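You operate a simulated robot arm through the tools that you are given. There is no shell and no other tool. Be economical: measure what you need, move in short steps, check, and stop when the job is done.

You run a simulated robot arm. Do the job below in one go: nothing can be reset, and whatever is moved stays where it is left.

## Task
Fetch the white block from the shelf under the cream table and set it on the top of the blue table. Put the small bearing that says "26" from the top of the grey table on the teal pad there and the small bearing marked "59" on the medium bearing there. Press the green tally key two times. Fetch the white jar and stand it on the third shelf from the bottom of the tall rack. Take the tall carton labelled "95" from the top shelf of the tall rack and leave it on the shelf under the long table. Press the clear button three times. Turn the black knob to off. Any order will do. Set down upright: white jar, tall carton.

Only the result counts: the job must be done as asked and must still hold three seconds after the hand-in. Knocking over, shifting, dropping, spilling or breaking anything else fails it.

## Robot
A 7-joint arm with a two-finger parallel gripper on a trunk, on a base that drives. Base frame: it is fixed to the floor where the robot stands at the start and does not move with it; the origin is under the middle of the robot, x ahead of it, y to its left, z up; the surface under the hand at the start is at about z = 0.87. Units: m, rad, N and s.
With the tool pointing down near the work surface it reaches from about 0.38 to 0.8 m from the robot's upright axis, wherever it stands. Its first joint turns from -2.007 to 2.007 rad. Places, roughly: black knob [0, 7.3, 1.7]; clear button [-6.1, 7.2, 0.8]; green tally key [-1.6, 5.1, 0.9]; medium bearing (6x6x2 cm) [-1.5, 4.6, 0.9]; shelf under the long table [-3.4, 3.2, 0.3]; small bearing [-1.25, 4.25, 1]; tall carton [-3.25, 7.25, 1.75]; teal pad (8x7x3 cm) [-1.1, 4.7, 0.9]; third shelf of the tall rack [-3, 7.3, 1.1]; top of the blue table [-1.3, 3.2, 0.9]; white block [0.5, 0.25, 0.25]; white jar [-2.75, 7.25, 1.75]. Payload 3.91 kg.
The tool frame sits at the grasp point between the pads (the TCP): z along the fingers, y along the line on which they close. The tips reach 0.03 m beyond it. Largest opening 0.11 m; finger width 0.02, thickness 0.01; the body of the gripper, 0.048 by 0.112 m, starts 0.055 m behind the TCP.
Orientation is told as [roll, pitch, yaw] about the base's x, y, z axes, in that order, counted from this pose: with the fingers straight down and closing along the base's y, the tool's x points along the base's -x, its y along +y and its z along -z.

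## Interface
- The arm moves only by the tool servo_tool. Its argument "commands" is one flat list of numbers, 7 for each row, row after row: the shift along the base's x, y, z in units of 20 mm (1.0 is 20 mm), then the turn, a rotation vector about the base's x, y, z in units of 5 degrees (1.0 is 5 degrees), then the opening in per cent of the stroke, from 0 (shut) to 100 (fully open). In form: [x, y, z, rx, ry, rz, jaw, x, y, z, rx, ry, rz, jaw, ...]. A call has 1 to 12 rows; each row shifts and turns the commanded pose from where the row before left it. A call with a number of a shift or a turn outside -1 to 1 is refused whole. Each row takes 0.2 s and may step no farther than 0.05 m and 0.15 rad from the row before; otherwise, or with a gripper value out of range, the whole call is refused. A pose out of reach is approached as far as the arm can. The call stops where the force on the tool passes 40 N (or 10 N more than at its start, if that is more) or the arm is blocked; 0.2 s more then pass. The fingers move at their own pace (about 0.153 m/s each) and stop on an object; they squeeze with about 43 N. The grip force told is the motor's: it shows also when the fingers shut on nothing. Time passes only in rows, and 0.2 s behind the last, so rows that do not move let the fingers close. It gives the time, the measured TCP pose, the force on the tool (base axes), the opening and the grip force at its end, in the units of the frame above (readings bear some noise), with the torque about the TCP (base axes, N m) and any sound that the robot's microphone picked up.
- Cameras (640 x 400 px; columns grow to the right, rows downward): "scene" is now at [0.2311, 0.1813, 0.9822]; the picture's right is [-0.28, -0.96, 0.00], its down [-0.37, 0.11, -0.92] and it looks along [0.88, -0.26, -0.39] (base axes); focal length 214 px, centre (320, 200). "wrist" rides on the gripper at [0.072, 0.017, -0.103] in the tool frame; the picture's right is [-0.23, 0.97, 0.00], its down [-0.76, -0.18, -0.62] and it looks along [-0.61, -0.14, 0.78] (tool axes); focal length 222 px, centre (320, 200). There is no depth. A picture from a camera that has moved, and an enlarged one, comes with that camera's place and axes in the base frame and with its lens.
- get_image(camera): a new picture of that camera. The clock stands still meanwhile.
- move_column(by): slides the trunk up (or, below 0, down) by that many m; the arm and the scene camera ride with it, the base frame stays. It gives what a move gives, with no picture.
- drive_base(legs): drives the robot by 1 to 6 legs, each [ahead, left, turn to the left] in m, m and rad, along the robot's own axes; the way and the turn of a leg run together, so that a leg with both is an arc; at most 1.5 m and 3.142 rad a leg. The arm and the cameras ride along, it lands a little off, and it stops where it bumps. It gives what a move gives.
- aim_head(pan, tilt): turns the head with the scene camera to pan (to the left, within 1.396 rad either way) and tilt (down, from -0.506 to 1.204), counted from straight ahead of the robot. It gives what a move gives.
- close_up(camera, box): a new picture of the part [left, top, right, bottom] of that camera's present view, enlarged. The clock stands still meanwhile.
- finish_job(): hands the job in; it is judged then, once.

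Go step by step. Nothing tells you exact positions but the pictures and the camera data: compare them with the known pose of the tool, close in by small moves and look again before you grip or let go. The budget is 196 turns and 166 pictures, counting those below and the enlarged ones. Unless the task says otherwise, let go and move clear before handing in, and close with one line.

The tools are called after "Emit:" as name(argument=value, ...) on one line, values as JSON. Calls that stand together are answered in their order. servo_tool: Moves the arm, as the interface text tells. Its arguments: {"type":"object","properties":{"commands":{"type":"array"}},"required":["commands"]} The other tools are called the same way: move_column (by) slides the trunk up or down; drive_base (legs) drives the base; aim_head (pan, tilt) turns the head that bears the scene camera; get_image (camera) takes a picture; close_up (camera, box) takes an enlarged picture of a part of a camera's view; finish_job () hands the job in.

At the start:

```text
time_s: 0.0
tool_pos: [0.5554, -0.0169, 0.9997]
tool_rot: [-0.002, -0.001, 0.0]
wrist_force: [0.3, -0.9, 0.4]
moment: [0.0, 0.0, 0.01]
width: 0.1099
gripper_force: 0.0
trunk travel left (down, up): [-0.3, 0.69]
robot x, y, heading: [0.0026, -0.0003, -0.002]
head pan, tilt: [-0.283, 0.4]
```

scene: 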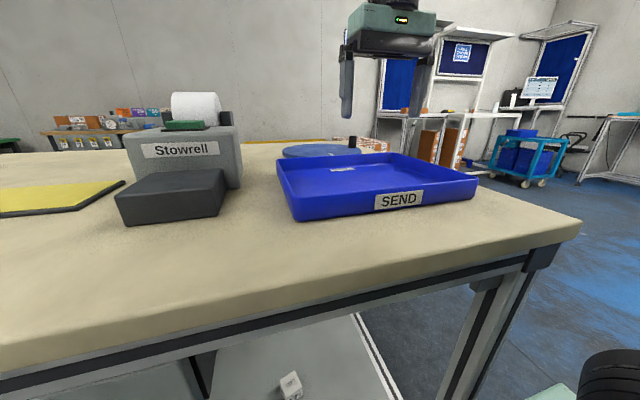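
wrist: 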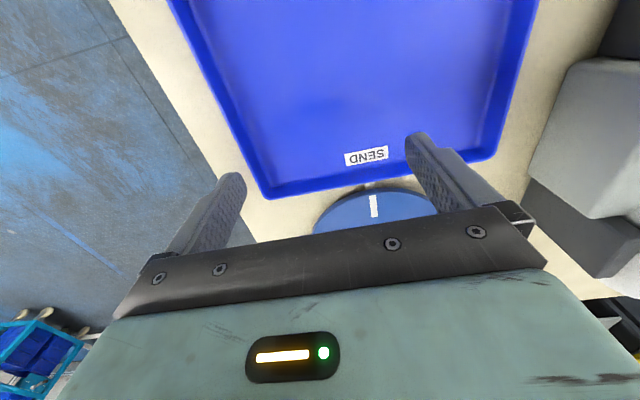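

I see the cream table ahead with the SEND tray, and the white block low on the shelf beneath. I'll look down toward the shelf first.

Emit:
aim_head(pan=0.2, tilt=1.0)

Emit:
get_image(camera="scene")

```text
time_s: 1.0
tool_pos: [0.5548, -0.0172, 1.0003]
tool_rot: [-0.002, 0.001, 0.001]
wrist_force: [0.1, -0.3, -0.5]
moment: [-0.01, 0.01, 0.01]
width: 0.11
gripper_force: 0.2
trunk travel left (down, up): [-0.3, 0.69]
robot x, y, heading: [-0.0018, 0.0002, 0.002]
head pan, tilt: [0.201, 1.0]
```

```text
163 pictures are left
camera scene: at [0.2105, 0.221, 0.932], right [0.2, -0.98, 0.0], down [-0.82, -0.17, -0.54], along [0.53, 0.11, -0.84], focal length 214 px, centre (320, 200)
```

scene: 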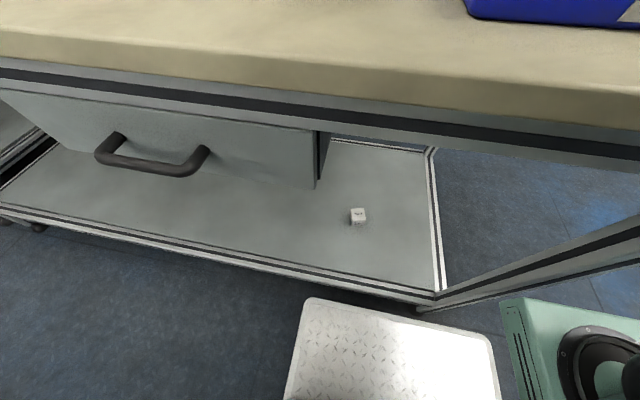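

The block sits about [0.60, 0.16, 0.25], right of a drawer. I'll look left and right for the driving room.

Emit:
aim_head(pan=1.39, tilt=0.35)

Emit:
get_image(camera="scene")

Emit:
aim_head(pan=-1.39, tilt=0.5)

Emit:
get_image(camera="scene")

```text
time_s: 2.4
tool_pos: [0.5542, -0.0168, 1.0006]
tool_rot: [-0.001, 0.001, 0.001]
wrist_force: [0.2, 0.0, 0.0]
moment: [0.0, 0.01, -0.03]
width: 0.11
gripper_force: 0.0
trunk travel left (down, up): [-0.3, 0.69]
robot x, y, heading: [-0.0035, 0.0012, -0.004]
head pan, tilt: [1.389, 0.351]
```

```text
162 pictures are left
camera scene: at [0.159, 0.2987, 0.9866], right [0.98, -0.18, 0.0], down [-0.06, -0.34, -0.94], along [0.17, 0.92, -0.34], focal length 214 px, centre (320, 200)
```

scene: 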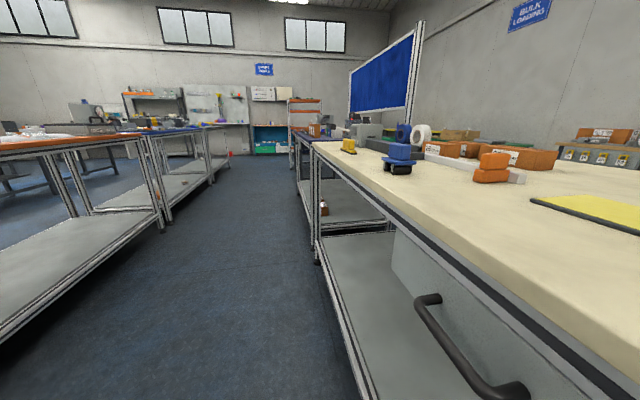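

```text
time_s: 4.8
tool_pos: [0.5558, -0.0172, 0.999]
tool_rot: [-0.002, -0.001, 0.0]
wrist_force: [-0.9, 0.1, -0.1]
moment: [-0.01, 0.0, -0.02]
width: 0.11
gripper_force: 0.1
trunk travel left (down, up): [-0.3, 0.69]
robot x, y, heading: [0.0023, -0.0017, -0.003]
head pan, tilt: [-1.389, 0.499]
```

```text
161 pictures are left
camera scene: at [0.1586, 0.1177, 0.973], right [-0.98, -0.18, 0.0], down [-0.09, 0.47, -0.88], along [0.16, -0.86, -0.48], focal length 214 px, centre (320, 200)
```

scene: 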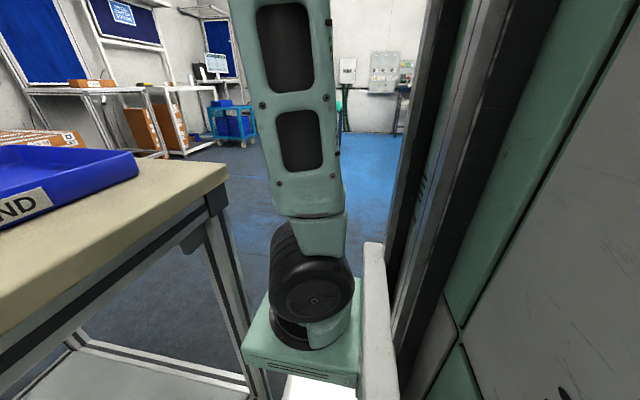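

The arm's shoulder sits low at the front of the trunk; the aisle runs about x −0.95 to 0.3. I'll back off from the table and look again.

Emit:
drive_base(legs=[[-0.38, 0, 0]])

Emit:
aim_head(pan=0, tilt=0.7)

Emit:
get_image(camera="scene")

```text
time_s: 7.3
tool_pos: [0.1714, -0.0182, 0.999]
tool_rot: [-0.004, -0.001, -0.002]
wrist_force: [0.5, 0.7, -0.2]
moment: [0.01, -0.01, -0.03]
width: 0.1099
gripper_force: 0.1
trunk travel left (down, up): [-0.3, 0.69]
robot x, y, heading: [-0.3823, -0.001, -0.002]
head pan, tilt: [-1.389, 0.499]
```

```text
time_s: 8.8
tool_pos: [0.1716, -0.0175, 0.9992]
tool_rot: [-0.002, 0.0, -0.002]
wrist_force: [-0.1, -0.4, -0.2]
moment: [0.01, 0.03, -0.02]
width: 0.11
gripper_force: 0.0
trunk travel left (down, up): [-0.3, 0.69]
robot x, y, heading: [-0.3842, 0.0005, -0.002]
head pan, tilt: [0.0, 0.7]
```

```text
160 pictures are left
camera scene: at [-0.1566, 0.2071, 0.9553], right [0.0, -1.0, 0.0], down [-0.64, 0.0, -0.77], along [0.77, 0.0, -0.64], focal length 214 px, centre (320, 200)
```

scene: 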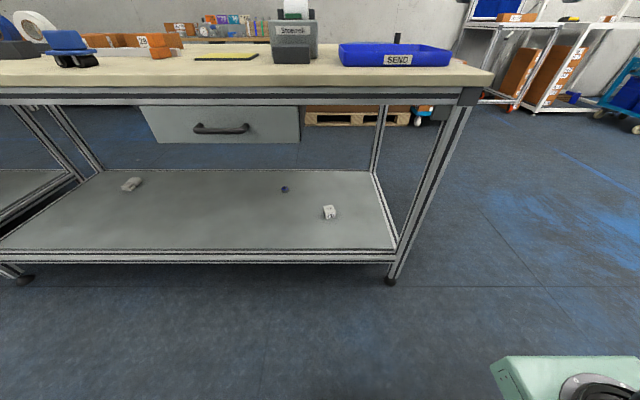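

Block at about [0.59, 0.16, 0.25] with another white item on the left of the shelf; I zoom in to check both.

Emit:
close_up(camera="scene", box=[270, 170, 370, 232])

Emit:
close_up(camera="scene", box=[90, 160, 190, 222])

```text
6.40 times, centred on (320, 201) of scene
camera zoom: at [-0.1566, 0.2071, 0.9553], right [0.0, -1.0, 0.0], down [-0.64, 0.0, -0.77], along [0.77, 0.0, -0.64], focal length 1373 px, centre (320, 194)
```

zoom: 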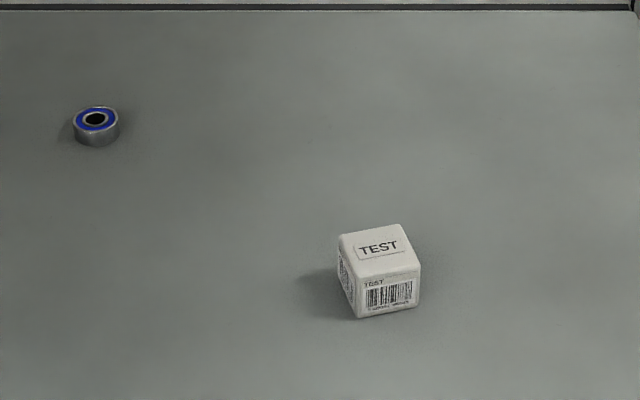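

```text
6.40 times, centred on (140, 191) of scene
camera zoom: at [-0.1566, 0.2071, 0.9553], right [0.0, -1.0, 0.0], down [-0.64, 0.0, -0.77], along [0.77, 0.0, -0.64], focal length 1373 px, centre (1472, 258)
```

zoom: 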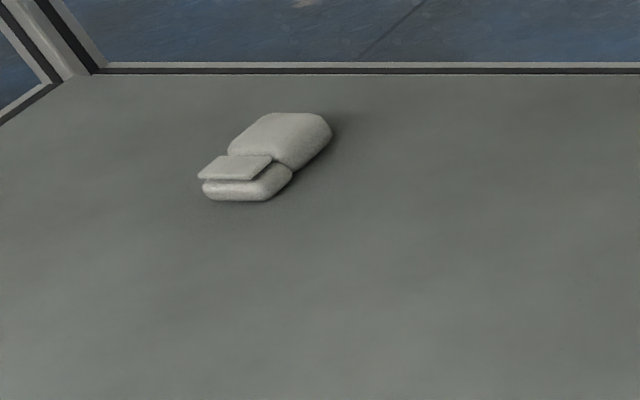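

I take the white cube as ~5 cm, yawed about 18°, at [0.595, 0.162, 0.255]. I'll lower the trunk, then pitch the tool forward in front of the table.

Emit:
move_column(by=-0.3)

Emit:
servo_tool(commands=[0, 0.8, -1, 0, -1, 0, 100, 0, 0.8, -1, 0, -1, 0, 100, 0, 0.8, -1, 0, -1, 0, 100, 0, 0.8, -1, 0, -1, 0, 100, 0, 0.8, -1, 0, -1, 0, 100, 0, 0.8, -1, 0, -1, 0, 100, 0, 0.8, -1, 0, -1, 0, 100, 0, 0.8, -1, 0, 0, 0.8, 100, 0, 0.8, -1, 0, 0, 0.9, 100, 0, 0.9, -1, 0, 0, 0.9, 100, 0, 0.9, -1, 0, 0, 1, 100])

Emit:
get_image(camera="scene")

Emit:
get_image(camera="wrist")

```text
time_s: 11.8
tool_pos: [0.1708, -0.0172, 0.6994]
tool_rot: [-0.002, 0.0, 0.0]
wrist_force: [-0.2, 0.3, -0.9]
moment: [0.0, 0.02, -0.01]
width: 0.1101
gripper_force: 0.1
trunk travel left (down, up): [0.0, 0.99]
robot x, y, heading: [-0.3846, -0.0008, 0.002]
head pan, tilt: [0.0, 0.7]
```

```text
time_s: 14.2
tool_pos: [0.1715, 0.1648, 0.4788]
tool_rot: [0.0, -0.611, 0.314]
wrist_force: [-0.1, 0.7, 0.6]
moment: [-0.03, 0.01, 0.01]
width: 0.1099
gripper_force: 0.0
trunk travel left (down, up): [0.0, 0.99]
robot x, y, heading: [-0.3846, 0.0013, -0.003]
head pan, tilt: [0.0, 0.7]
```

```text
157 pictures are left
camera scene: at [-0.1566, 0.2071, 0.6553], right [0.0, -1.0, 0.0], down [-0.64, 0.0, -0.76], along [0.76, 0.0, -0.64], focal length 214 px, centre (320, 200)
```

scene: 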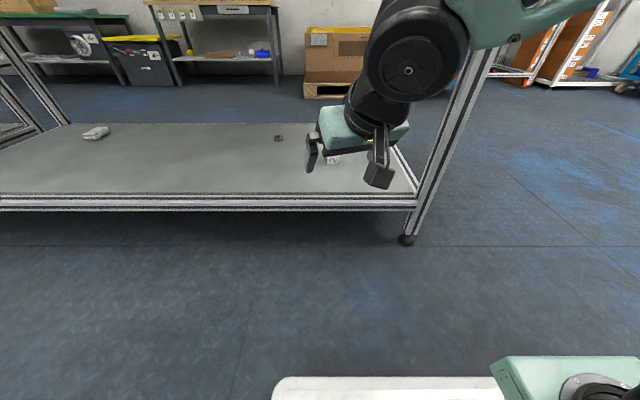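

```text
156 pictures are left
camera wrist: at [0.0536, 0.1417, 0.5211], right [-0.12, 0.98, 0.13], down [0.31, -0.09, 0.95], along [0.94, 0.16, -0.29], focal length 222 px, centre (320, 200)
```

wrist: 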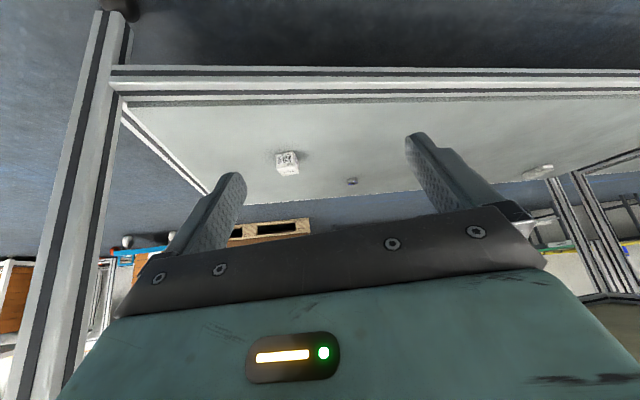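

The tool is pitched and the block visible to the wrist camera. I'll move in under the table to a standoff.

Emit:
servo_tool(commands=[1, 0, -0.4, 0, 0, 0, 100, 1, 0, -0.4, 0, 0, 0, 100, 1, 0, -0.4, 0, 0, 0, 100, 1, 0, -0.4, 0, 0, 0, 100, 1, 0, -0.4, 0, 0, 0, 100, 1, 0, -0.4, 0, 0, 0, 100, 1, 0, -0.4, 0, 0, 0, 100, 1, 0, -0.4, 0, 0, 0, 100, 1, 0, -0.4, 0, 0, 0, 100, 1, 0, -0.4, 0, 0, 0, 100, 1, 0, -0.4, 0, 0, 0, 100, 1, 0, -0.4, 0, 0, 0, 100])

Emit:
servo_tool(commands=[1, -0.2, -0.4, 0, 0, 0, 100, 1, -0.2, -0.4, 0, 0, 0, 100, 1, -0.2, -0.4, 0, 0, 0, 100, 1, -0.2, -0.4, 0, 0, 0, 100, 1, -0.2, -0.4, 0, 0, 0, 100, 1, 0, -0.4, 0, 0, 0, 100])

Emit:
get_image(camera="scene")

Emit:
get_image(camera="wrist")

```text
time_s: 16.8
tool_pos: [0.4106, 0.1627, 0.3862]
tool_rot: [-0.001, -0.612, 0.31]
wrist_force: [-0.2, -0.2, -0.4]
moment: [-0.01, 0.02, 0.01]
width: 0.1098
gripper_force: 0.1
trunk travel left (down, up): [0.0, 0.99]
robot x, y, heading: [-0.3827, 0.0001, -0.004]
head pan, tilt: [0.0, 0.7]
```

```text
time_s: 18.2
tool_pos: [0.5322, 0.1427, 0.3366]
tool_rot: [-0.002, -0.611, 0.313]
wrist_force: [0.2, 0.1, 0.1]
moment: [0.01, -0.05, 0.0]
width: 0.11
gripper_force: 0.0
trunk travel left (down, up): [0.0, 0.99]
robot x, y, heading: [-0.3847, -0.0026, 0.001]
head pan, tilt: [0.0, 0.7]
```

```text
155 pictures are left
camera scene: at [-0.1566, 0.2071, 0.6553], right [0.0, -1.0, 0.0], down [-0.64, 0.0, -0.76], along [0.76, 0.0, -0.64], focal length 214 px, centre (320, 200)
```

scene: 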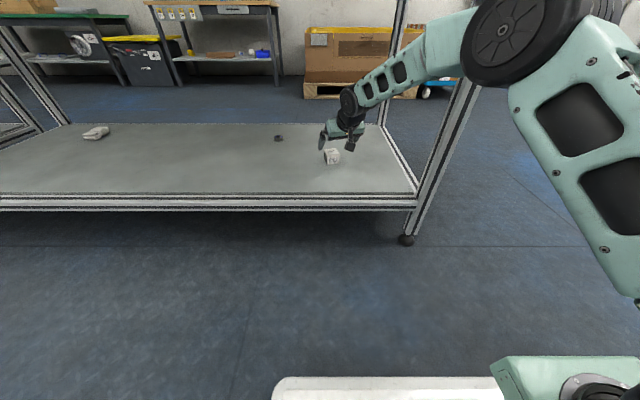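

```text
154 pictures are left
camera wrist: at [0.4145, 0.1212, 0.3788], right [-0.12, 0.98, 0.13], down [0.31, -0.09, 0.95], along [0.94, 0.16, -0.29], focal length 222 px, centre (320, 200)
```

wrist: 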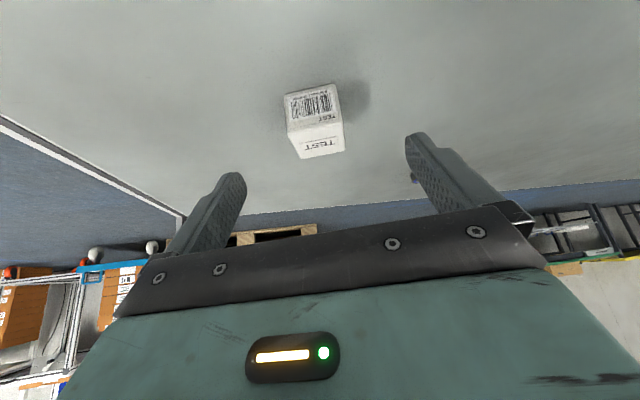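

Triangulation puts the block centre at [0.60, 0.159, 0.24]. Approach along the tool axis and close.

Emit:
servo_tool(commands=[0.63, 0.16, -0.87, 0, 0, 0, 100, 0.63, 0.16, -0.87, 0, 0, 0, 100, 0.63, 0.16, -0.87, 0, 0, 0, 100, 0.63, 0.16, -0.87, 0, 0, 0, 100, 0.63, 0.16, -0.87, 0, 0, 0, 100, 0, 0, 0, 0, 0, 0, 100])

Emit:
get_image(camera="wrist")

```text
time_s: 19.6
tool_pos: [0.5939, 0.1595, 0.2501]
tool_rot: [0.002, -0.615, 0.313]
wrist_force: [-10.8, -3.5, 14.9]
moment: [0.15, 0.27, 0.14]
width: 0.1099
gripper_force: 0.0
trunk travel left (down, up): [0.0, 0.99]
robot x, y, heading: [-0.387, -0.001, -0.006]
head pan, tilt: [0.0, 0.7]
```

```text
153 pictures are left
camera wrist: at [0.4768, 0.1386, 0.2929], right [-0.12, 0.98, 0.13], down [0.31, -0.09, 0.95], along [0.94, 0.16, -0.29], focal length 222 px, centre (320, 200)
```

wrist: 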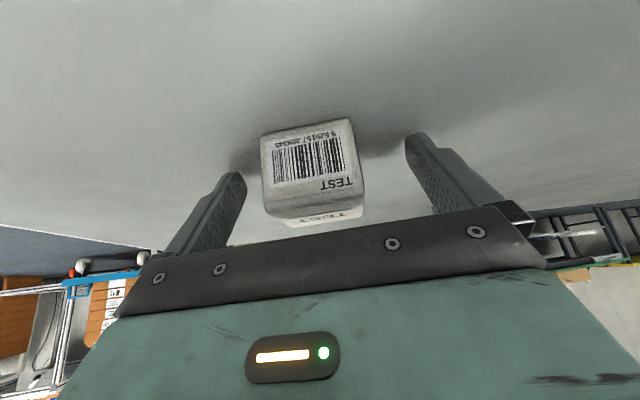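

The tips are touching the shelf lightly (≈18 N). Back off a few millimetres and close.

Emit:
servo_tool(commands=[-0.15, 0, 0.45, 0, 0, 0, 100, 0, 0, 0, 0, 0, 0, 60, 0, 0, 0, 0, 0, 0, 20, 0, 0, 0, 0, 0, 0, 20, 0, 0, 0, 0, 0, 0, 20])

Emit:
get_image(camera="wrist")

```text
time_s: 20.8
tool_pos: [0.5898, 0.1586, 0.2574]
tool_rot: [0.0, -0.61, 0.314]
wrist_force: [0.7, -0.3, -0.1]
moment: [0.02, 0.01, 0.02]
width: 0.0495
gripper_force: 43.0
trunk travel left (down, up): [0.0, 0.99]
robot x, y, heading: [-0.3814, 0.0009, -0.003]
head pan, tilt: [0.0, 0.7]
```

```text
152 pictures are left
camera wrist: at [0.4738, 0.1379, 0.3003], right [-0.12, 0.98, 0.13], down [0.31, -0.09, 0.95], along [0.94, 0.16, -0.29], focal length 222 px, centre (320, 200)
```

wrist: 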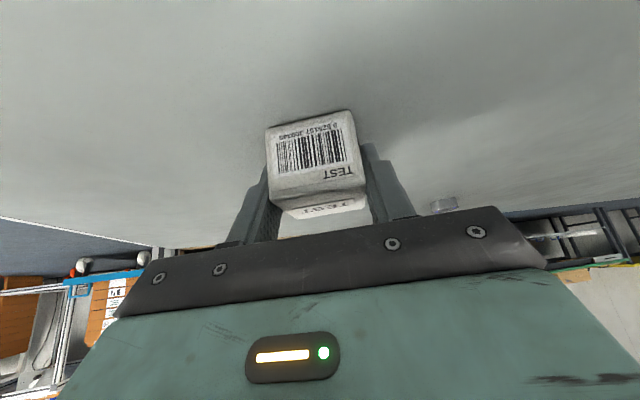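

Gripped at 4.95 cm. Lift and withdraw from under the table.

Emit:
servo_tool(commands=[-0.3, 0, 0.9, 0, 0, 0, 20, -0.5, 0, 0.9, 0, 0, 0, 20, -0.7, 0, 0.9, 0, 0, 0, 20, -1, 0, 0.5, 0, 0, 0, 20, -1, 0, 0.4, 0, 0, 0, 20, -1, 0, 0.4, 0, 0, 0, 20, -1, 0, 0.4, 0, 0, 0, 20, -1, 0, 0.4, 0, 0, 0, 20, -1, 0, 0.4, 0, 0, 0, 20, -1, 0, 0.4, 0, 0, 0, 20, -1, 0, 0.4, 0, 0, 0, 20, -1, 0, 0.4, 0, 0, 0, 20])

Emit:
servo_tool(commands=[-1, 0, 0.4, 0, 0, 0, 20, -1, 0, 0.4, 0, 0, 0, 20, -1, 0, 0.4, 0, 0, 0, 20, -1, 0, 0.4, 0, 0, 0, 20, -1, 0, 0.4, 0, 0, 0, 20, -1, 0, 0.5, 0, 0, 0, 20, -1, 0, 0.5, 0, 0, 0, 20, -1, 0, 0.5, 0, 0, 0, 20, -1, -1, 0.5, 0, 0, 0, 20, -1, -1, 0.5, 0, 0, 0, 20, -1, -1, 0.5, 0, 0, 0, 20, -0.5, -1, 0.5, 0, 0, 0, 20])

Emit:
get_image(camera="wrist")

```text
time_s: 23.4
tool_pos: [0.3808, 0.1588, 0.3852]
tool_rot: [0.0, -0.611, 0.311]
wrist_force: [0.3, -0.4, -0.8]
moment: [-0.03, 0.0, -0.01]
width: 0.0496
gripper_force: 42.5
trunk travel left (down, up): [0.0, 0.99]
robot x, y, heading: [-0.3833, -0.0014, 0.0]
head pan, tilt: [0.0, 0.7]
```

```text
time_s: 26.0
tool_pos: [0.1526, 0.0778, 0.4959]
tool_rot: [-0.002, -0.609, 0.315]
wrist_force: [-0.9, 0.0, 0.0]
moment: [-0.03, -0.03, 0.01]
width: 0.0493
gripper_force: 43.0
trunk travel left (down, up): [0.0, 0.99]
robot x, y, heading: [-0.3883, 0.001, -0.005]
head pan, tilt: [0.0, 0.7]
```

```text
151 pictures are left
camera wrist: at [0.0341, 0.058, 0.5391], right [-0.12, 0.98, 0.13], down [0.31, -0.09, 0.95], along [0.94, 0.16, -0.29], focal length 222 px, centre (320, 200)
```

wrist: 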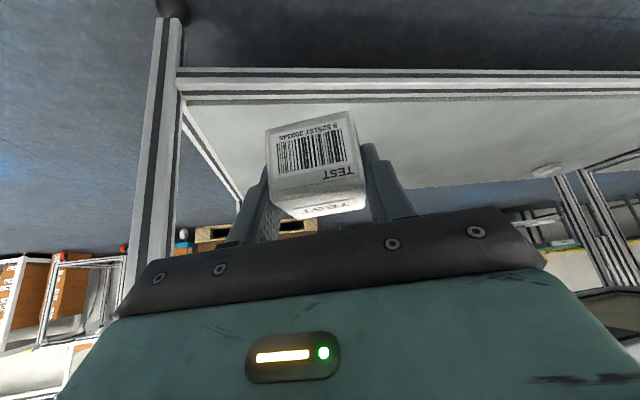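

Out in the aisle. Straighten the tool, then raise the trunk.

Emit:
servo_tool(commands=[0, -0.8, 1, 0, 0, -0.9, 20, 0, -0.8, 1, 0, 0, -0.9, 20, 0, -0.8, 1, 0, 0, -0.9, 20, 0, -0.8, 1, 0, 0, -0.88, 20, 0, 0, 1, 0, 1, 0, 20, 0, 0, 1, 0, 1, 0, 20, -0.3, 0, 1, 0, 1, 0, 20, -0.3, 0, 1, 0, 1, 0, 20, -0.3, 0, 1, 0, 1, 0, 20, -0.3, 0, 1, 0, 1, 0, 20, -0.3, 0, 1, 0, 1, 0, 20])

Emit:
move_column(by=0.4)

Emit:
drive_base(legs=[[0, 0, 1.571]])

Emit:
aim_head(pan=0.3, tilt=0.35)

Emit:
get_image(camera="scene")

```text
time_s: 28.4
tool_pos: [0.1501, 0.0205, 0.6884]
tool_rot: [-0.001, 0.002, 0.0]
wrist_force: [0.6, -0.1, -1.4]
moment: [-0.03, 0.0, 0.01]
width: 0.0496
gripper_force: 42.4
out of reach, approached as far as the arm can: row 3, 4
trunk travel left (down, up): [0.0, 0.99]
robot x, y, heading: [-0.3832, -0.0037, -0.003]
head pan, tilt: [0.0, 0.7]
```

```text
time_s: 32.2
tool_pos: [0.1495, 0.0196, 1.0883]
tool_rot: [0.0, 0.001, 0.0]
wrist_force: [0.2, -0.9, -1.0]
moment: [0.0, -0.01, -0.01]
width: 0.0494
gripper_force: 43.2
trunk travel left (down, up): [-0.4, 0.59]
robot x, y, heading: [-0.3822, 0.001, -0.003]
head pan, tilt: [0.0, 0.7]
```

```text
time_s: 36.4
tool_pos: [-0.4016, 0.5344, 1.0883]
tool_rot: [0.0, 0.0, 1.569]
wrist_force: [-0.7, 0.0, -1.1]
moment: [0.03, 0.03, -0.03]
width: 0.0497
gripper_force: 42.7
trunk travel left (down, up): [-0.4, 0.59]
robot x, y, heading: [-0.3829, 0.0025, 1.568]
head pan, tilt: [0.0, 0.7]
```

```text
time_s: 37.3
tool_pos: [-0.4026, 0.5343, 1.0892]
tool_rot: [-0.001, 0.0, 1.568]
wrist_force: [0.4, -0.5, -2.0]
moment: [-0.01, 0.03, -0.02]
width: 0.0496
gripper_force: 43.3
trunk travel left (down, up): [-0.4, 0.59]
robot x, y, heading: [-0.385, -0.0019, 1.567]
head pan, tilt: [0.3, 0.351]
```

```text
150 pictures are left
camera scene: at [-0.6159, 0.2339, 1.0866], right [0.96, 0.29, 0.0], down [0.1, -0.33, -0.94], along [-0.28, 0.9, -0.34], focal length 214 px, centre (320, 200)
```

scene: 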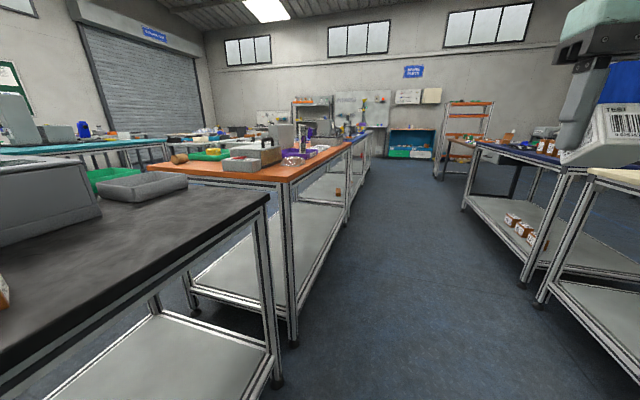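

The aisle is clear, x about −0.98 to 0.38. Drive up it to the blue table and turn to face it.

Emit:
drive_base(legs=[[1.5, -0.1, 0], [1.5, 0, 0]])

Emit:
aim_head(pan=0.8, tilt=0.5)

Emit:
get_image(camera="scene")

```text
refused: leg 1 is longer than a leg can be; nothing moved
```

```text
time_s: 38.2
tool_pos: [-0.4022, 0.5344, 1.087]
tool_rot: [-0.001, 0.001, 1.569]
wrist_force: [0.2, -0.5, -1.9]
moment: [-0.02, 0.0, 0.01]
width: 0.0495
gripper_force: 42.3
trunk travel left (down, up): [-0.4, 0.59]
robot x, y, heading: [-0.3819, -0.0022, 1.568]
head pan, tilt: [0.799, 0.499]
```

```text
149 pictures are left
camera scene: at [-0.6536, 0.2085, 1.073], right [0.7, 0.71, 0.0], down [0.34, -0.33, -0.88], along [-0.63, 0.61, -0.48], focal length 214 px, centre (320, 200)
```

scene: 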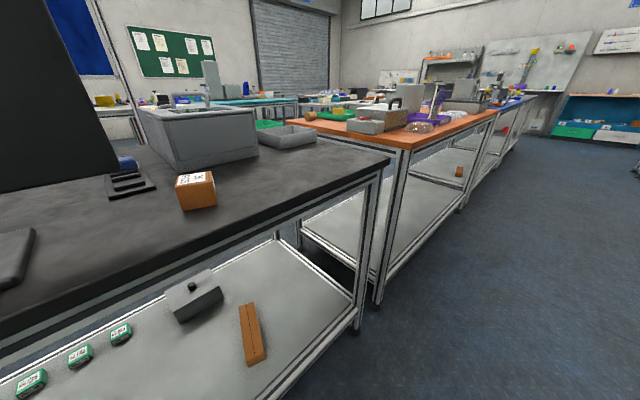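

Legs are capped at 1.5 m; repeat with shorter legs.

Emit:
drive_base(legs=[[1.4, -0.1, 0], [1.45, 0, 0]])

Emit:
get_image(camera="scene")

```text
time_s: 52.0
tool_pos: [-0.3247, 3.3877, 1.0881]
tool_rot: [0.001, 0.0, 1.594]
wrist_force: [-1.4, 0.3, -0.7]
moment: [0.02, -0.03, -0.01]
width: 0.0492
gripper_force: 43.9
trunk travel left (down, up): [-0.4, 0.59]
robot x, y, heading: [-0.2951, 2.8525, 1.594]
head pan, tilt: [0.799, 0.499]
```

```text
148 pictures are left
camera scene: at [-0.5686, 3.0554, 1.073], right [0.68, 0.73, 0.0], down [0.35, -0.33, -0.88], along [-0.64, 0.6, -0.48], focal length 214 px, centre (320, 200)
```

scene: 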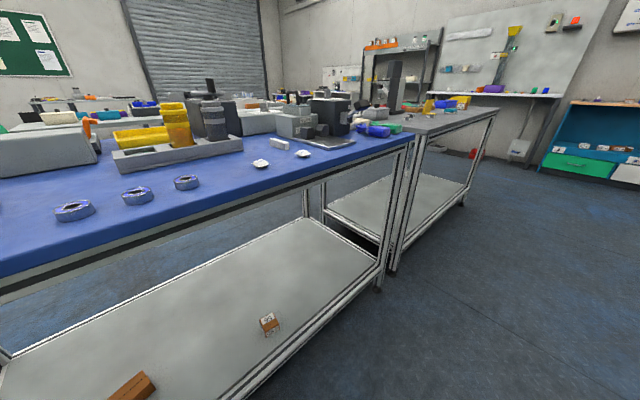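

Blue table ahead-left; I choose a free spot near [-1.06, 3.24]. Move alongside and turn to face it.

Emit:
drive_base(legs=[[0.38, 0, 0], [0, 0, 1.548]])

Emit:
aim_head(pan=-0.2, tilt=0.7)

Emit:
get_image(camera="scene")

Emit:
get_image(camera="wrist")

```text
time_s: 58.2
tool_pos: [-0.8346, 3.2033, 1.0877]
tool_rot: [-0.001, 0.0, -3.13]
wrist_force: [-0.1, 0.2, -0.3]
moment: [0.01, 0.02, -0.03]
width: 0.049
gripper_force: 42.8
trunk travel left (down, up): [-0.4, 0.59]
robot x, y, heading: [-0.3051, 3.2282, -3.131]
head pan, tilt: [0.799, 0.499]
```

```text
time_s: 59.5
tool_pos: [-0.8349, 3.2025, 1.0874]
tool_rot: [0.001, 0.0, -3.13]
wrist_force: [-0.4, 0.6, -1.3]
moment: [-0.04, 0.0, -0.03]
width: 0.0494
gripper_force: 42.3
trunk travel left (down, up): [-0.4, 0.59]
robot x, y, heading: [-0.2985, 3.2255, -3.135]
head pan, tilt: [-0.201, 0.7]
```

```text
147 pictures are left
camera scene: at [-0.5243, 3.0393, 1.0553], right [0.19, 0.98, 0.0], down [0.63, -0.12, -0.77], along [-0.75, 0.14, -0.64], focal length 214 px, centre (320, 200)
```

scene: 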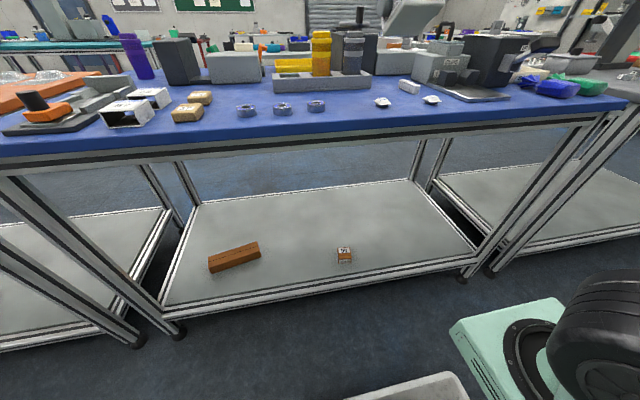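

```text
146 pictures are left
camera wrist: at [-0.7615, 3.1853, 1.1913], right [-0.22, -0.98, 0.0], down [-0.76, 0.17, 0.62], along [-0.61, 0.14, -0.78], focal length 222 px, centre (320, 200)
```

wrist: 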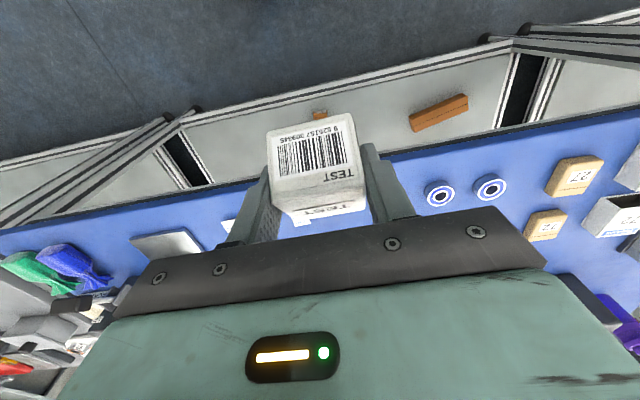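

The block is held tilted 35° relative to the tool, so I'll pitch the tool forward by the same and carry the block over the free spot.

Emit:
servo_tool(commands=[-1, 0.3, 0, 0, 1, 0, 20, -1, 0.3, 0, 0, 1, 0, 20, -1, 0.3, -0.3, 0, 1, 0, 20, -1, 0.3, -0.3, 0, 1, 0, 20, -1, 0.3, -0.3, 0, 1, 0, 20, -1, 0.3, -0.3, 0, 1, 0, 20, -1, 0, -0.5, 0, 1, 0, 20, -1, 0, -0.7, 0, 0, 0, 20, -1, 0, -0.7, 0, 0, 0, 20, -1, 0, -0.7, 0, 0, 0, 20, -1, 0, -0.7, 0, 0, 0, 20, -0.75, 0, -0.7, 0, 0, 0, 20])

Emit:
get_image(camera="scene")

Emit:
get_image(camera="wrist")

```text
time_s: 62.1
tool_pos: [-1.0698, 3.2392, 0.9843]
tool_rot: [-0.008, -0.61, -3.128]
wrist_force: [-0.1, -0.6, -0.4]
moment: [-0.03, 0.01, 0.03]
width: 0.0493
gripper_force: 43.2
trunk travel left (down, up): [-0.4, 0.59]
robot x, y, heading: [-0.2981, 3.2327, -3.128]
head pan, tilt: [-0.201, 0.7]
```

```text
145 pictures are left
camera scene: at [-0.5242, 3.0394, 1.0553], right [0.19, 0.98, 0.0], down [0.63, -0.12, -0.76], along [-0.75, 0.14, -0.64], focal length 214 px, centre (320, 200)
```

scene: 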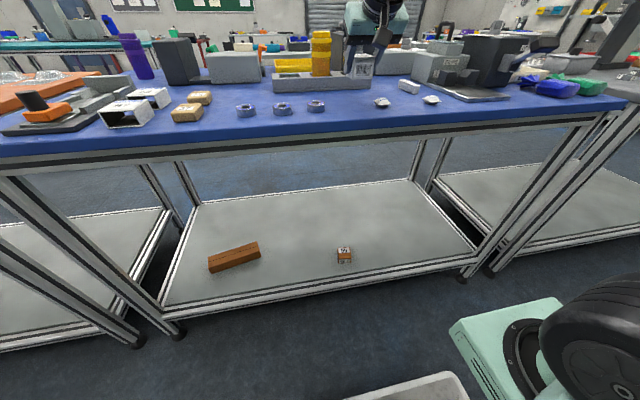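

```text
144 pictures are left
camera wrist: at [-0.9507, 3.2222, 1.0276], right [-0.18, -0.98, 0.12], down [-0.27, 0.17, 0.95], along [-0.95, 0.14, -0.29], focal length 222 px, centre (320, 200)
```

wrist: 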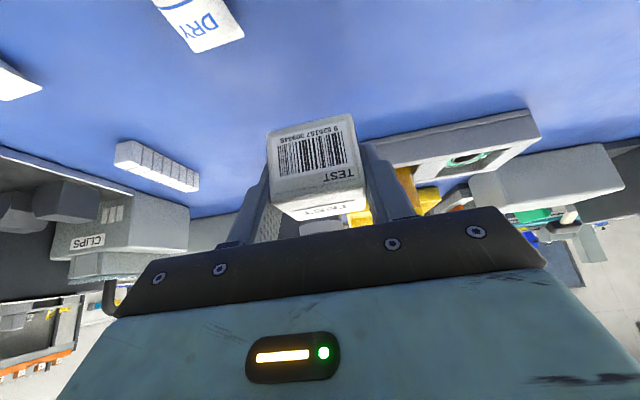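

The table top looks to be nearer z≈0.90 so the "DRY" packet is at about [-1.05, 3.30]. I shift to [-0.965, 3.215] near the front and check.

Emit:
servo_tool(commands=[1, -0.25, 0, 0, 0, 0, 20, 1, -0.25, 0, 0, 0, 0, 20, 1, -0.25, 0, 0, 0, 0, 20, 1, -0.25, 0, 0, 0, 0, 20, 1, -0.25, 0, 0, 0, 0, 20, 0.25, 0, -0.5, 0, 0, 0, 20])

Emit:
get_image(camera="scene")

Emit:
get_image(camera="wrist")

```text
time_s: 63.5
tool_pos: [-0.9636, 3.213, 0.9748]
tool_rot: [-0.009, -0.609, -3.127]
wrist_force: [0.2, -0.3, -2.1]
moment: [0.01, -0.02, -0.02]
width: 0.0492
gripper_force: 42.8
trunk travel left (down, up): [-0.4, 0.59]
robot x, y, heading: [-0.3025, 3.2254, -3.129]
head pan, tilt: [-0.201, 0.7]
```

```text
143 pictures are left
camera scene: at [-0.5244, 3.0394, 1.0553], right [0.19, 0.98, 0.0], down [0.63, -0.12, -0.76], along [-0.75, 0.14, -0.64], focal length 214 px, centre (320, 200)
```

scene: 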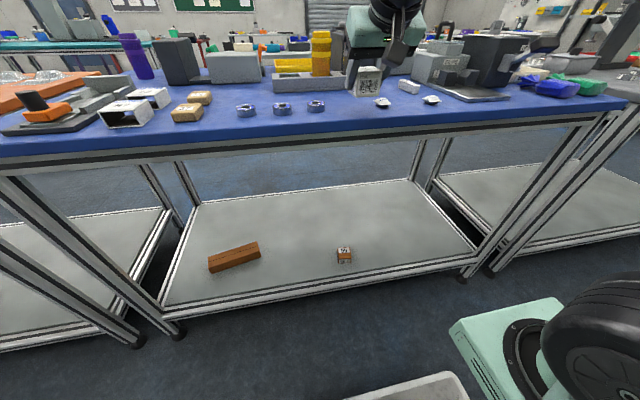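

```text
142 pictures are left
camera wrist: at [-0.8452, 3.1956, 1.0178], right [-0.18, -0.98, 0.12], down [-0.27, 0.17, 0.95], along [-0.95, 0.13, -0.29], focal length 222 px, centre (320, 200)
```

wrist: 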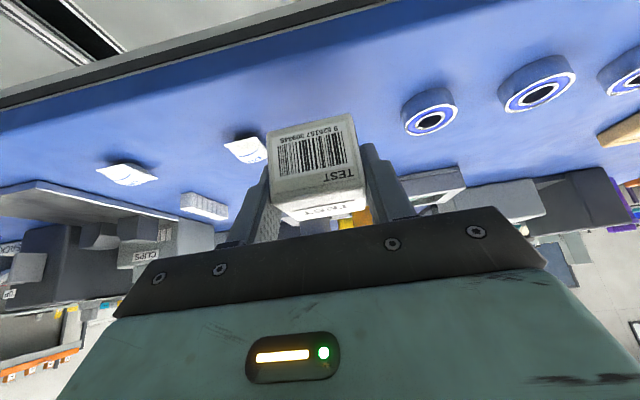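

Shift slightly inward to x≈−0.98, then lower in fine steps and watch for contact.

Emit:
servo_tool(commands=[-0.8, -0.3, -0.5, 0, 0, 0, 20, 0, 0, -0.5, 0, 0, 0, 20, 0, 0, -0.3, 0, 0, 0, 20, 0, 0, -0.2, 0, 0, 0, 20])

Emit:
close_up(camera="scene", box=[300, 40, 440, 128])

```text
time_s: 64.5
tool_pos: [-0.9806, 3.2065, 0.9447]
tool_rot: [-0.01, -0.611, -3.127]
wrist_force: [0.2, -0.2, -0.5]
moment: [0.01, -0.02, -0.01]
width: 0.0493
gripper_force: 42.3
trunk travel left (down, up): [-0.4, 0.59]
robot x, y, heading: [-0.2986, 3.2248, -3.129]
head pan, tilt: [-0.201, 0.7]
```

```text
4.55 times, centred on (370, 84) of scene
camera zoom: at [-0.5243, 3.0394, 1.0553], right [0.19, 0.98, 0.0], down [0.63, -0.12, -0.76], along [-0.75, 0.14, -0.64], focal length 975 px, centre (93, 727)
```

zoom: 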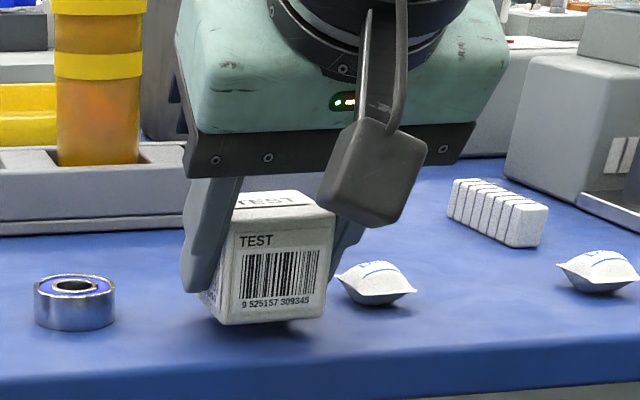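

The block hovers just above a free area, clear of the ring and packet. Lower gently.

Emit:
servo_tool(commands=[0, 0, -0.2, 0, 0, 0, 20, 0, 0, -0.2, 0, 0, 0, 20, 0, 0, -0.2, 0, 0, 0, 20, 0, 0, -0.2, 0, 0, 0, 20])

Emit:
close_up(camera="scene", box=[300, 40, 440, 128])

```text
time_s: 65.6
tool_pos: [-0.9834, 3.2058, 0.9352]
tool_rot: [-0.002, -0.628, -3.128]
wrist_force: [-2.2, -0.8, 11.3]
moment: [-0.16, -0.16, 0.01]
width: 0.0491
gripper_force: 43.2
trunk travel left (down, up): [-0.4, 0.59]
robot x, y, heading: [-0.2995, 3.2255, -3.135]
head pan, tilt: [-0.201, 0.7]
stopped in row 4: the force on the tool passed its limit at 40 N (the readings are from after the stop); the commanded pose is now the measured one
```

```text
4.55 times, centred on (370, 84) of scene
camera zoom: at [-0.524, 3.0395, 1.055], right [0.19, 0.98, 0.0], down [0.63, -0.12, -0.77], along [-0.75, 0.14, -0.64], focal length 975 px, centre (93, 727)
```

zoom: 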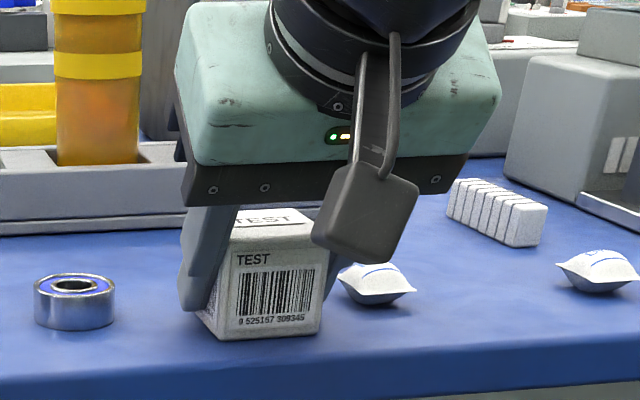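

Contact: the block sits on the top (surface ≈0.898). Open part way and withdraw along the tool axis.

Emit:
servo_tool(commands=[0, 0, 0, 0, 0, 0, 64, 0, 0, 0, 0, 0, 0, 64, 0.57, 0, 0.82, 0, 0, 0, 64, 0.57, 0, 0.82, 0, 0, 0, 64, 0.57, 0, 0.82, 0, 0, 0, 64, 0.57, 0, 0.82, 0, 0, 0, 64, 0.57, 0, 0.82, 0, 0, 0, 64, 0.57, 0, 0.82, 0, 0, 0, 64, 1, 0, 1, 0, -1, 0, 64, 1, 0, 1, 0, -1, 0, 64, 1, 0, 0.5, 0, -1, 0, 64, 1, 0, 0.5, 0, -1, 0, 64])

Emit:
servo_tool(commands=[1, 0, 0.5, 0, -1, 0, 100, 1, 0, 0.5, 0, -1, 0, 100, 1, 0, 0.5, 0, -1, 0, 100, 0.8, 0, 0, 0, 0, 0, 100])

Emit:
close_up(camera="scene", box=[260, 40, 440, 152])

```text
time_s: 68.2
tool_pos: [-0.8338, 3.2089, 1.0916]
tool_rot: [0.0, -0.273, -3.13]
wrist_force: [-0.7, 0.6, -0.3]
moment: [-0.01, -0.01, 0.0]
width: 0.0704
gripper_force: 0.0
trunk travel left (down, up): [-0.4, 0.59]
robot x, y, heading: [-0.3034, 3.2234, -3.134]
head pan, tilt: [-0.201, 0.7]
```

```text
time_s: 69.2
tool_pos: [-0.7587, 3.2091, 1.1222]
tool_rot: [0.004, -0.011, -3.132]
wrist_force: [-0.2, 0.3, -0.5]
moment: [-0.03, 0.02, -0.01]
width: 0.1101
gripper_force: 0.0
trunk travel left (down, up): [-0.4, 0.59]
robot x, y, heading: [-0.2993, 3.2267, -3.133]
head pan, tilt: [-0.201, 0.7]
```

```text
3.56 times, centred on (350, 96) of scene
camera zoom: at [-0.5243, 3.0394, 1.0553], right [0.19, 0.98, 0.0], down [0.63, -0.12, -0.76], along [-0.75, 0.14, -0.64], focal length 763 px, centre (213, 570)
```

zoom: 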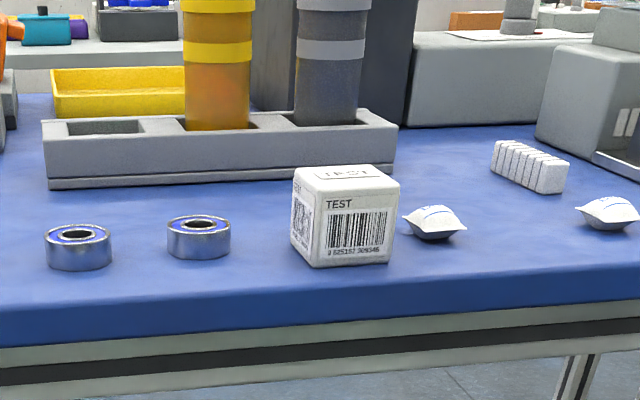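

Block is placed cleanly. Next, the grey table: strafe along the aisle to y≈4.5.

Emit:
drive_base(legs=[[0, -1.3, 0]])

Emit:
aim_head(pan=0.0, tilt=0.6)

Emit:
get_image(camera="scene")

Emit:
get_image(camera="wrist")

```text
time_s: 75.6
tool_pos: [-0.7712, 4.4809, 1.1202]
tool_rot: [0.003, -0.011, -3.131]
wrist_force: [0.5, -0.3, -0.9]
moment: [0.03, 0.0, -0.02]
width: 0.1103
gripper_force: 0.1
trunk travel left (down, up): [-0.4, 0.59]
robot x, y, heading: [-0.3147, 4.503, -3.13]
head pan, tilt: [-0.201, 0.7]
```

```text
time_s: 76.4
tool_pos: [-0.7712, 4.4804, 1.1217]
tool_rot: [0.004, -0.014, -3.132]
wrist_force: [-0.3, 0.5, 0.3]
moment: [0.04, 0.05, -0.03]
width: 0.1099
gripper_force: 0.0
trunk travel left (down, up): [-0.4, 0.59]
robot x, y, heading: [-0.3136, 4.4933, -3.131]
head pan, tilt: [0.0, 0.6]
```

```text
138 pictures are left
camera scene: at [-0.542, 4.2952, 1.0639], right [-0.01, 1.0, 0.0], down [0.57, 0.0, -0.82], along [-0.82, -0.01, -0.57], focal length 214 px, centre (320, 200)
```

scene: 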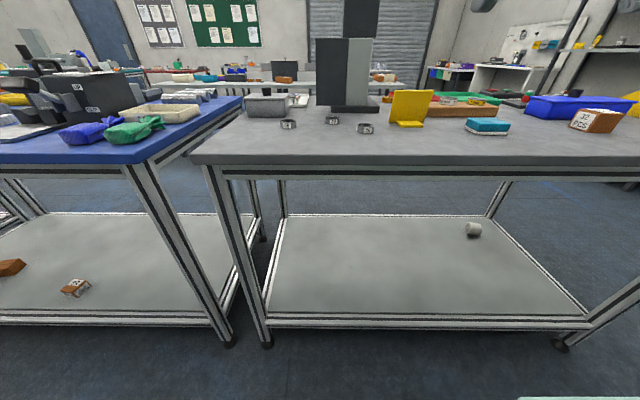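

```text
137 pictures are left
camera wrist: at [-0.6962, 4.4641, 1.2235], right [-0.22, -0.98, 0.01], down [-0.76, 0.17, 0.63], along [-0.62, 0.13, -0.78], focal length 222 px, centre (320, 200)
```

wrist: 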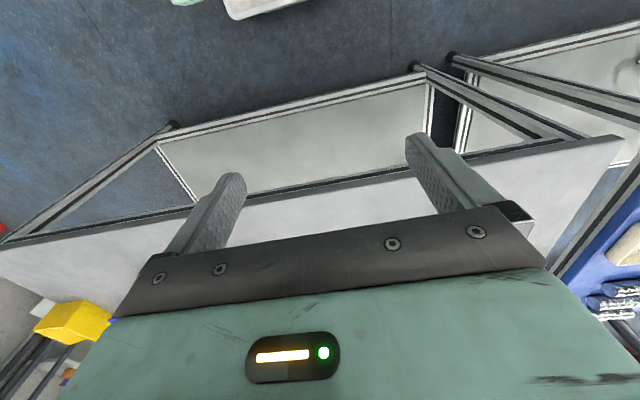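

Emit:
close_up(camera="scene", box=[240, 80, 400, 180])

Emit:
close_up(camera="scene", box=[370, 70, 640, 180])

```text
4.00 times, centred on (320, 130) of scene
camera zoom: at [-0.542, 4.2952, 1.0639], right [-0.01, 1.0, 0.0], down [0.57, 0.0, -0.82], along [-0.82, -0.01, -0.57], focal length 858 px, centre (320, 480)
```

zoom: 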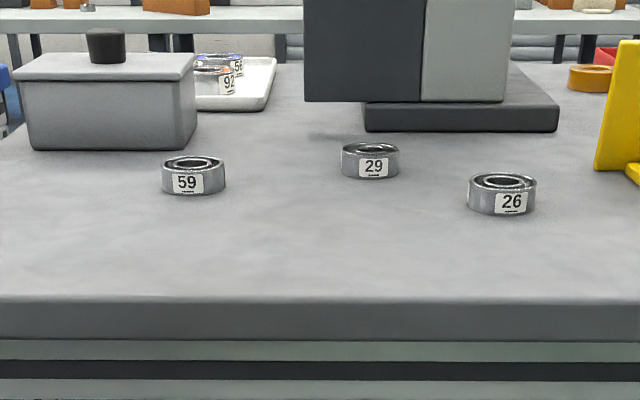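

```text
2.37 times, centred on (505, 125) of scene
camera zoom: at [-0.542, 4.2952, 1.0639], right [-0.01, 1.0, 0.0], down [0.57, 0.0, -0.82], along [-0.82, -0.01, -0.57], focal length 508 px, centre (-118, 378)
```

zoom: 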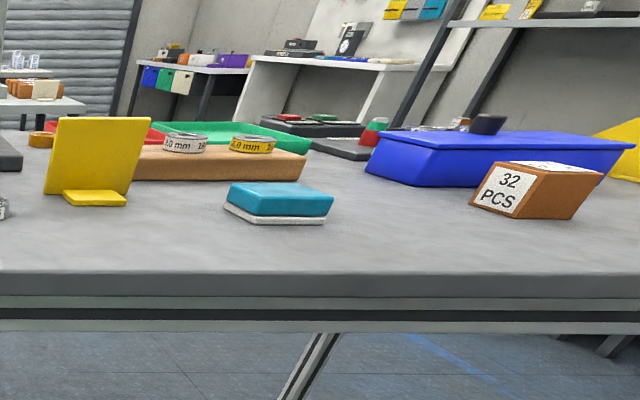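

Bearings 59, 29 and 26 and the teal pad are visible. I raise the trunk for a better overview to find the medium bearing and the tally key.

Emit:
move_column(by=0.4)

Emit:
aim_head(pan=-0.3, tilt=0.75)

Emit:
get_image(camera="scene")

```text
time_s: 80.2
tool_pos: [-0.771, 4.4806, 1.52]
tool_rot: [0.003, -0.012, -3.129]
wrist_force: [1.0, -0.5, -0.6]
moment: [0.02, 0.02, -0.01]
width: 0.1099
gripper_force: 0.1
trunk travel left (down, up): [-0.8, 0.19]
robot x, y, heading: [-0.3096, 4.5008, -3.13]
head pan, tilt: [0.0, 0.6]
```

```text
time_s: 81.0
tool_pos: [-0.7693, 4.4811, 1.522]
tool_rot: [0.002, -0.013, -3.132]
wrist_force: [0.5, -0.1, 0.4]
moment: [0.0, 0.01, 0.0]
width: 0.1098
gripper_force: 0.1
trunk travel left (down, up): [-0.8, 0.19]
robot x, y, heading: [-0.3123, 4.4983, -3.133]
head pan, tilt: [-0.3, 0.75]
```

```text
134 pictures are left
camera scene: at [-0.5331, 4.3197, 1.4511], right [0.29, 0.96, 0.0], down [0.65, -0.2, -0.73], along [-0.7, 0.21, -0.68], focal length 214 px, centre (320, 200)
```

scene: 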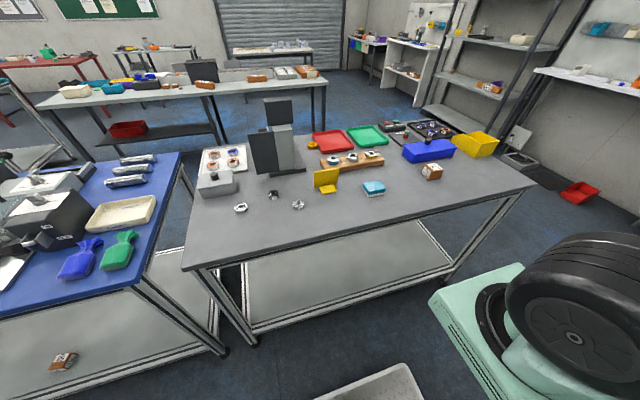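

Emit:
close_up(camera="scene", box=[300, 110, 460, 210])

Emit:
close_up(camera="scene", box=[180, 130, 340, 230])

Emit:
close_up(camera="scene", box=[370, 100, 530, 200])

```text
4.00 times, centred on (380, 160) of scene
camera zoom: at [-0.5331, 4.3197, 1.4511], right [0.29, 0.96, 0.0], down [0.65, -0.2, -0.73], along [-0.7, 0.21, -0.68], focal length 858 px, centre (80, 360)
```

zoom: 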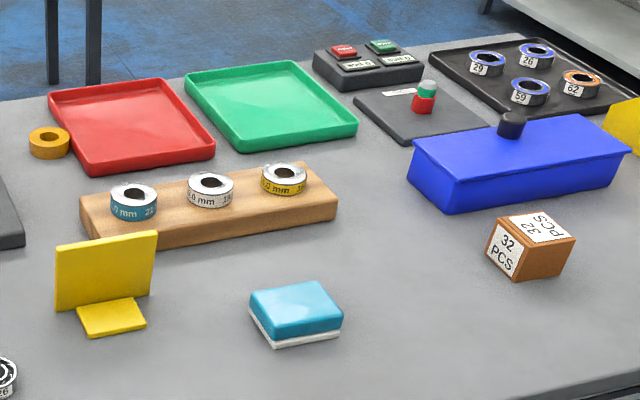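

```text
4.00 times, centred on (260, 180) of scene
camera zoom: at [-0.5331, 4.3197, 1.4511], right [0.29, 0.96, 0.0], down [0.65, -0.2, -0.73], along [-0.7, 0.21, -0.68], focal length 858 px, centre (560, 280)
```

zoom: 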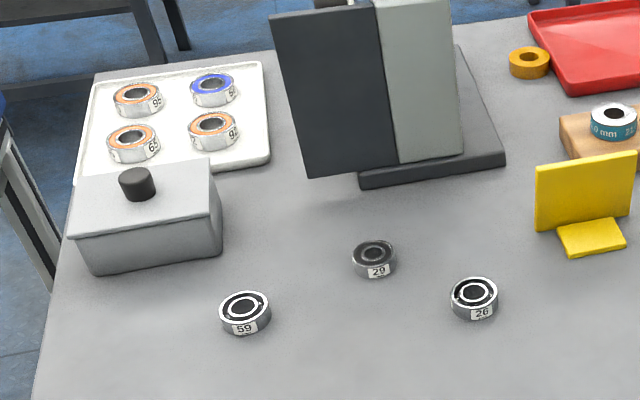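

```text
4.00 times, centred on (450, 150) of scene
camera zoom: at [-0.5331, 4.3197, 1.4511], right [0.29, 0.96, 0.0], down [0.65, -0.2, -0.73], along [-0.7, 0.21, -0.68], focal length 858 px, centre (-200, 400)
```

zoom: 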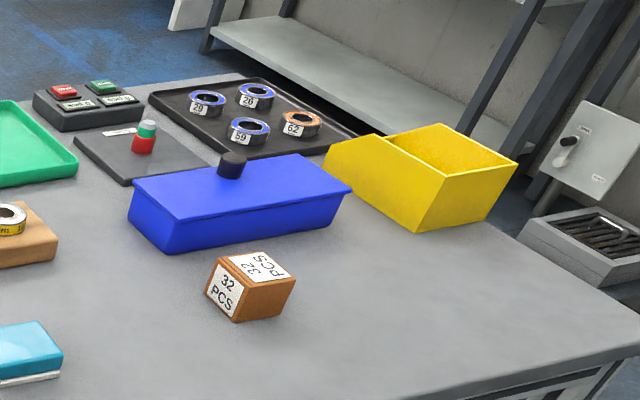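

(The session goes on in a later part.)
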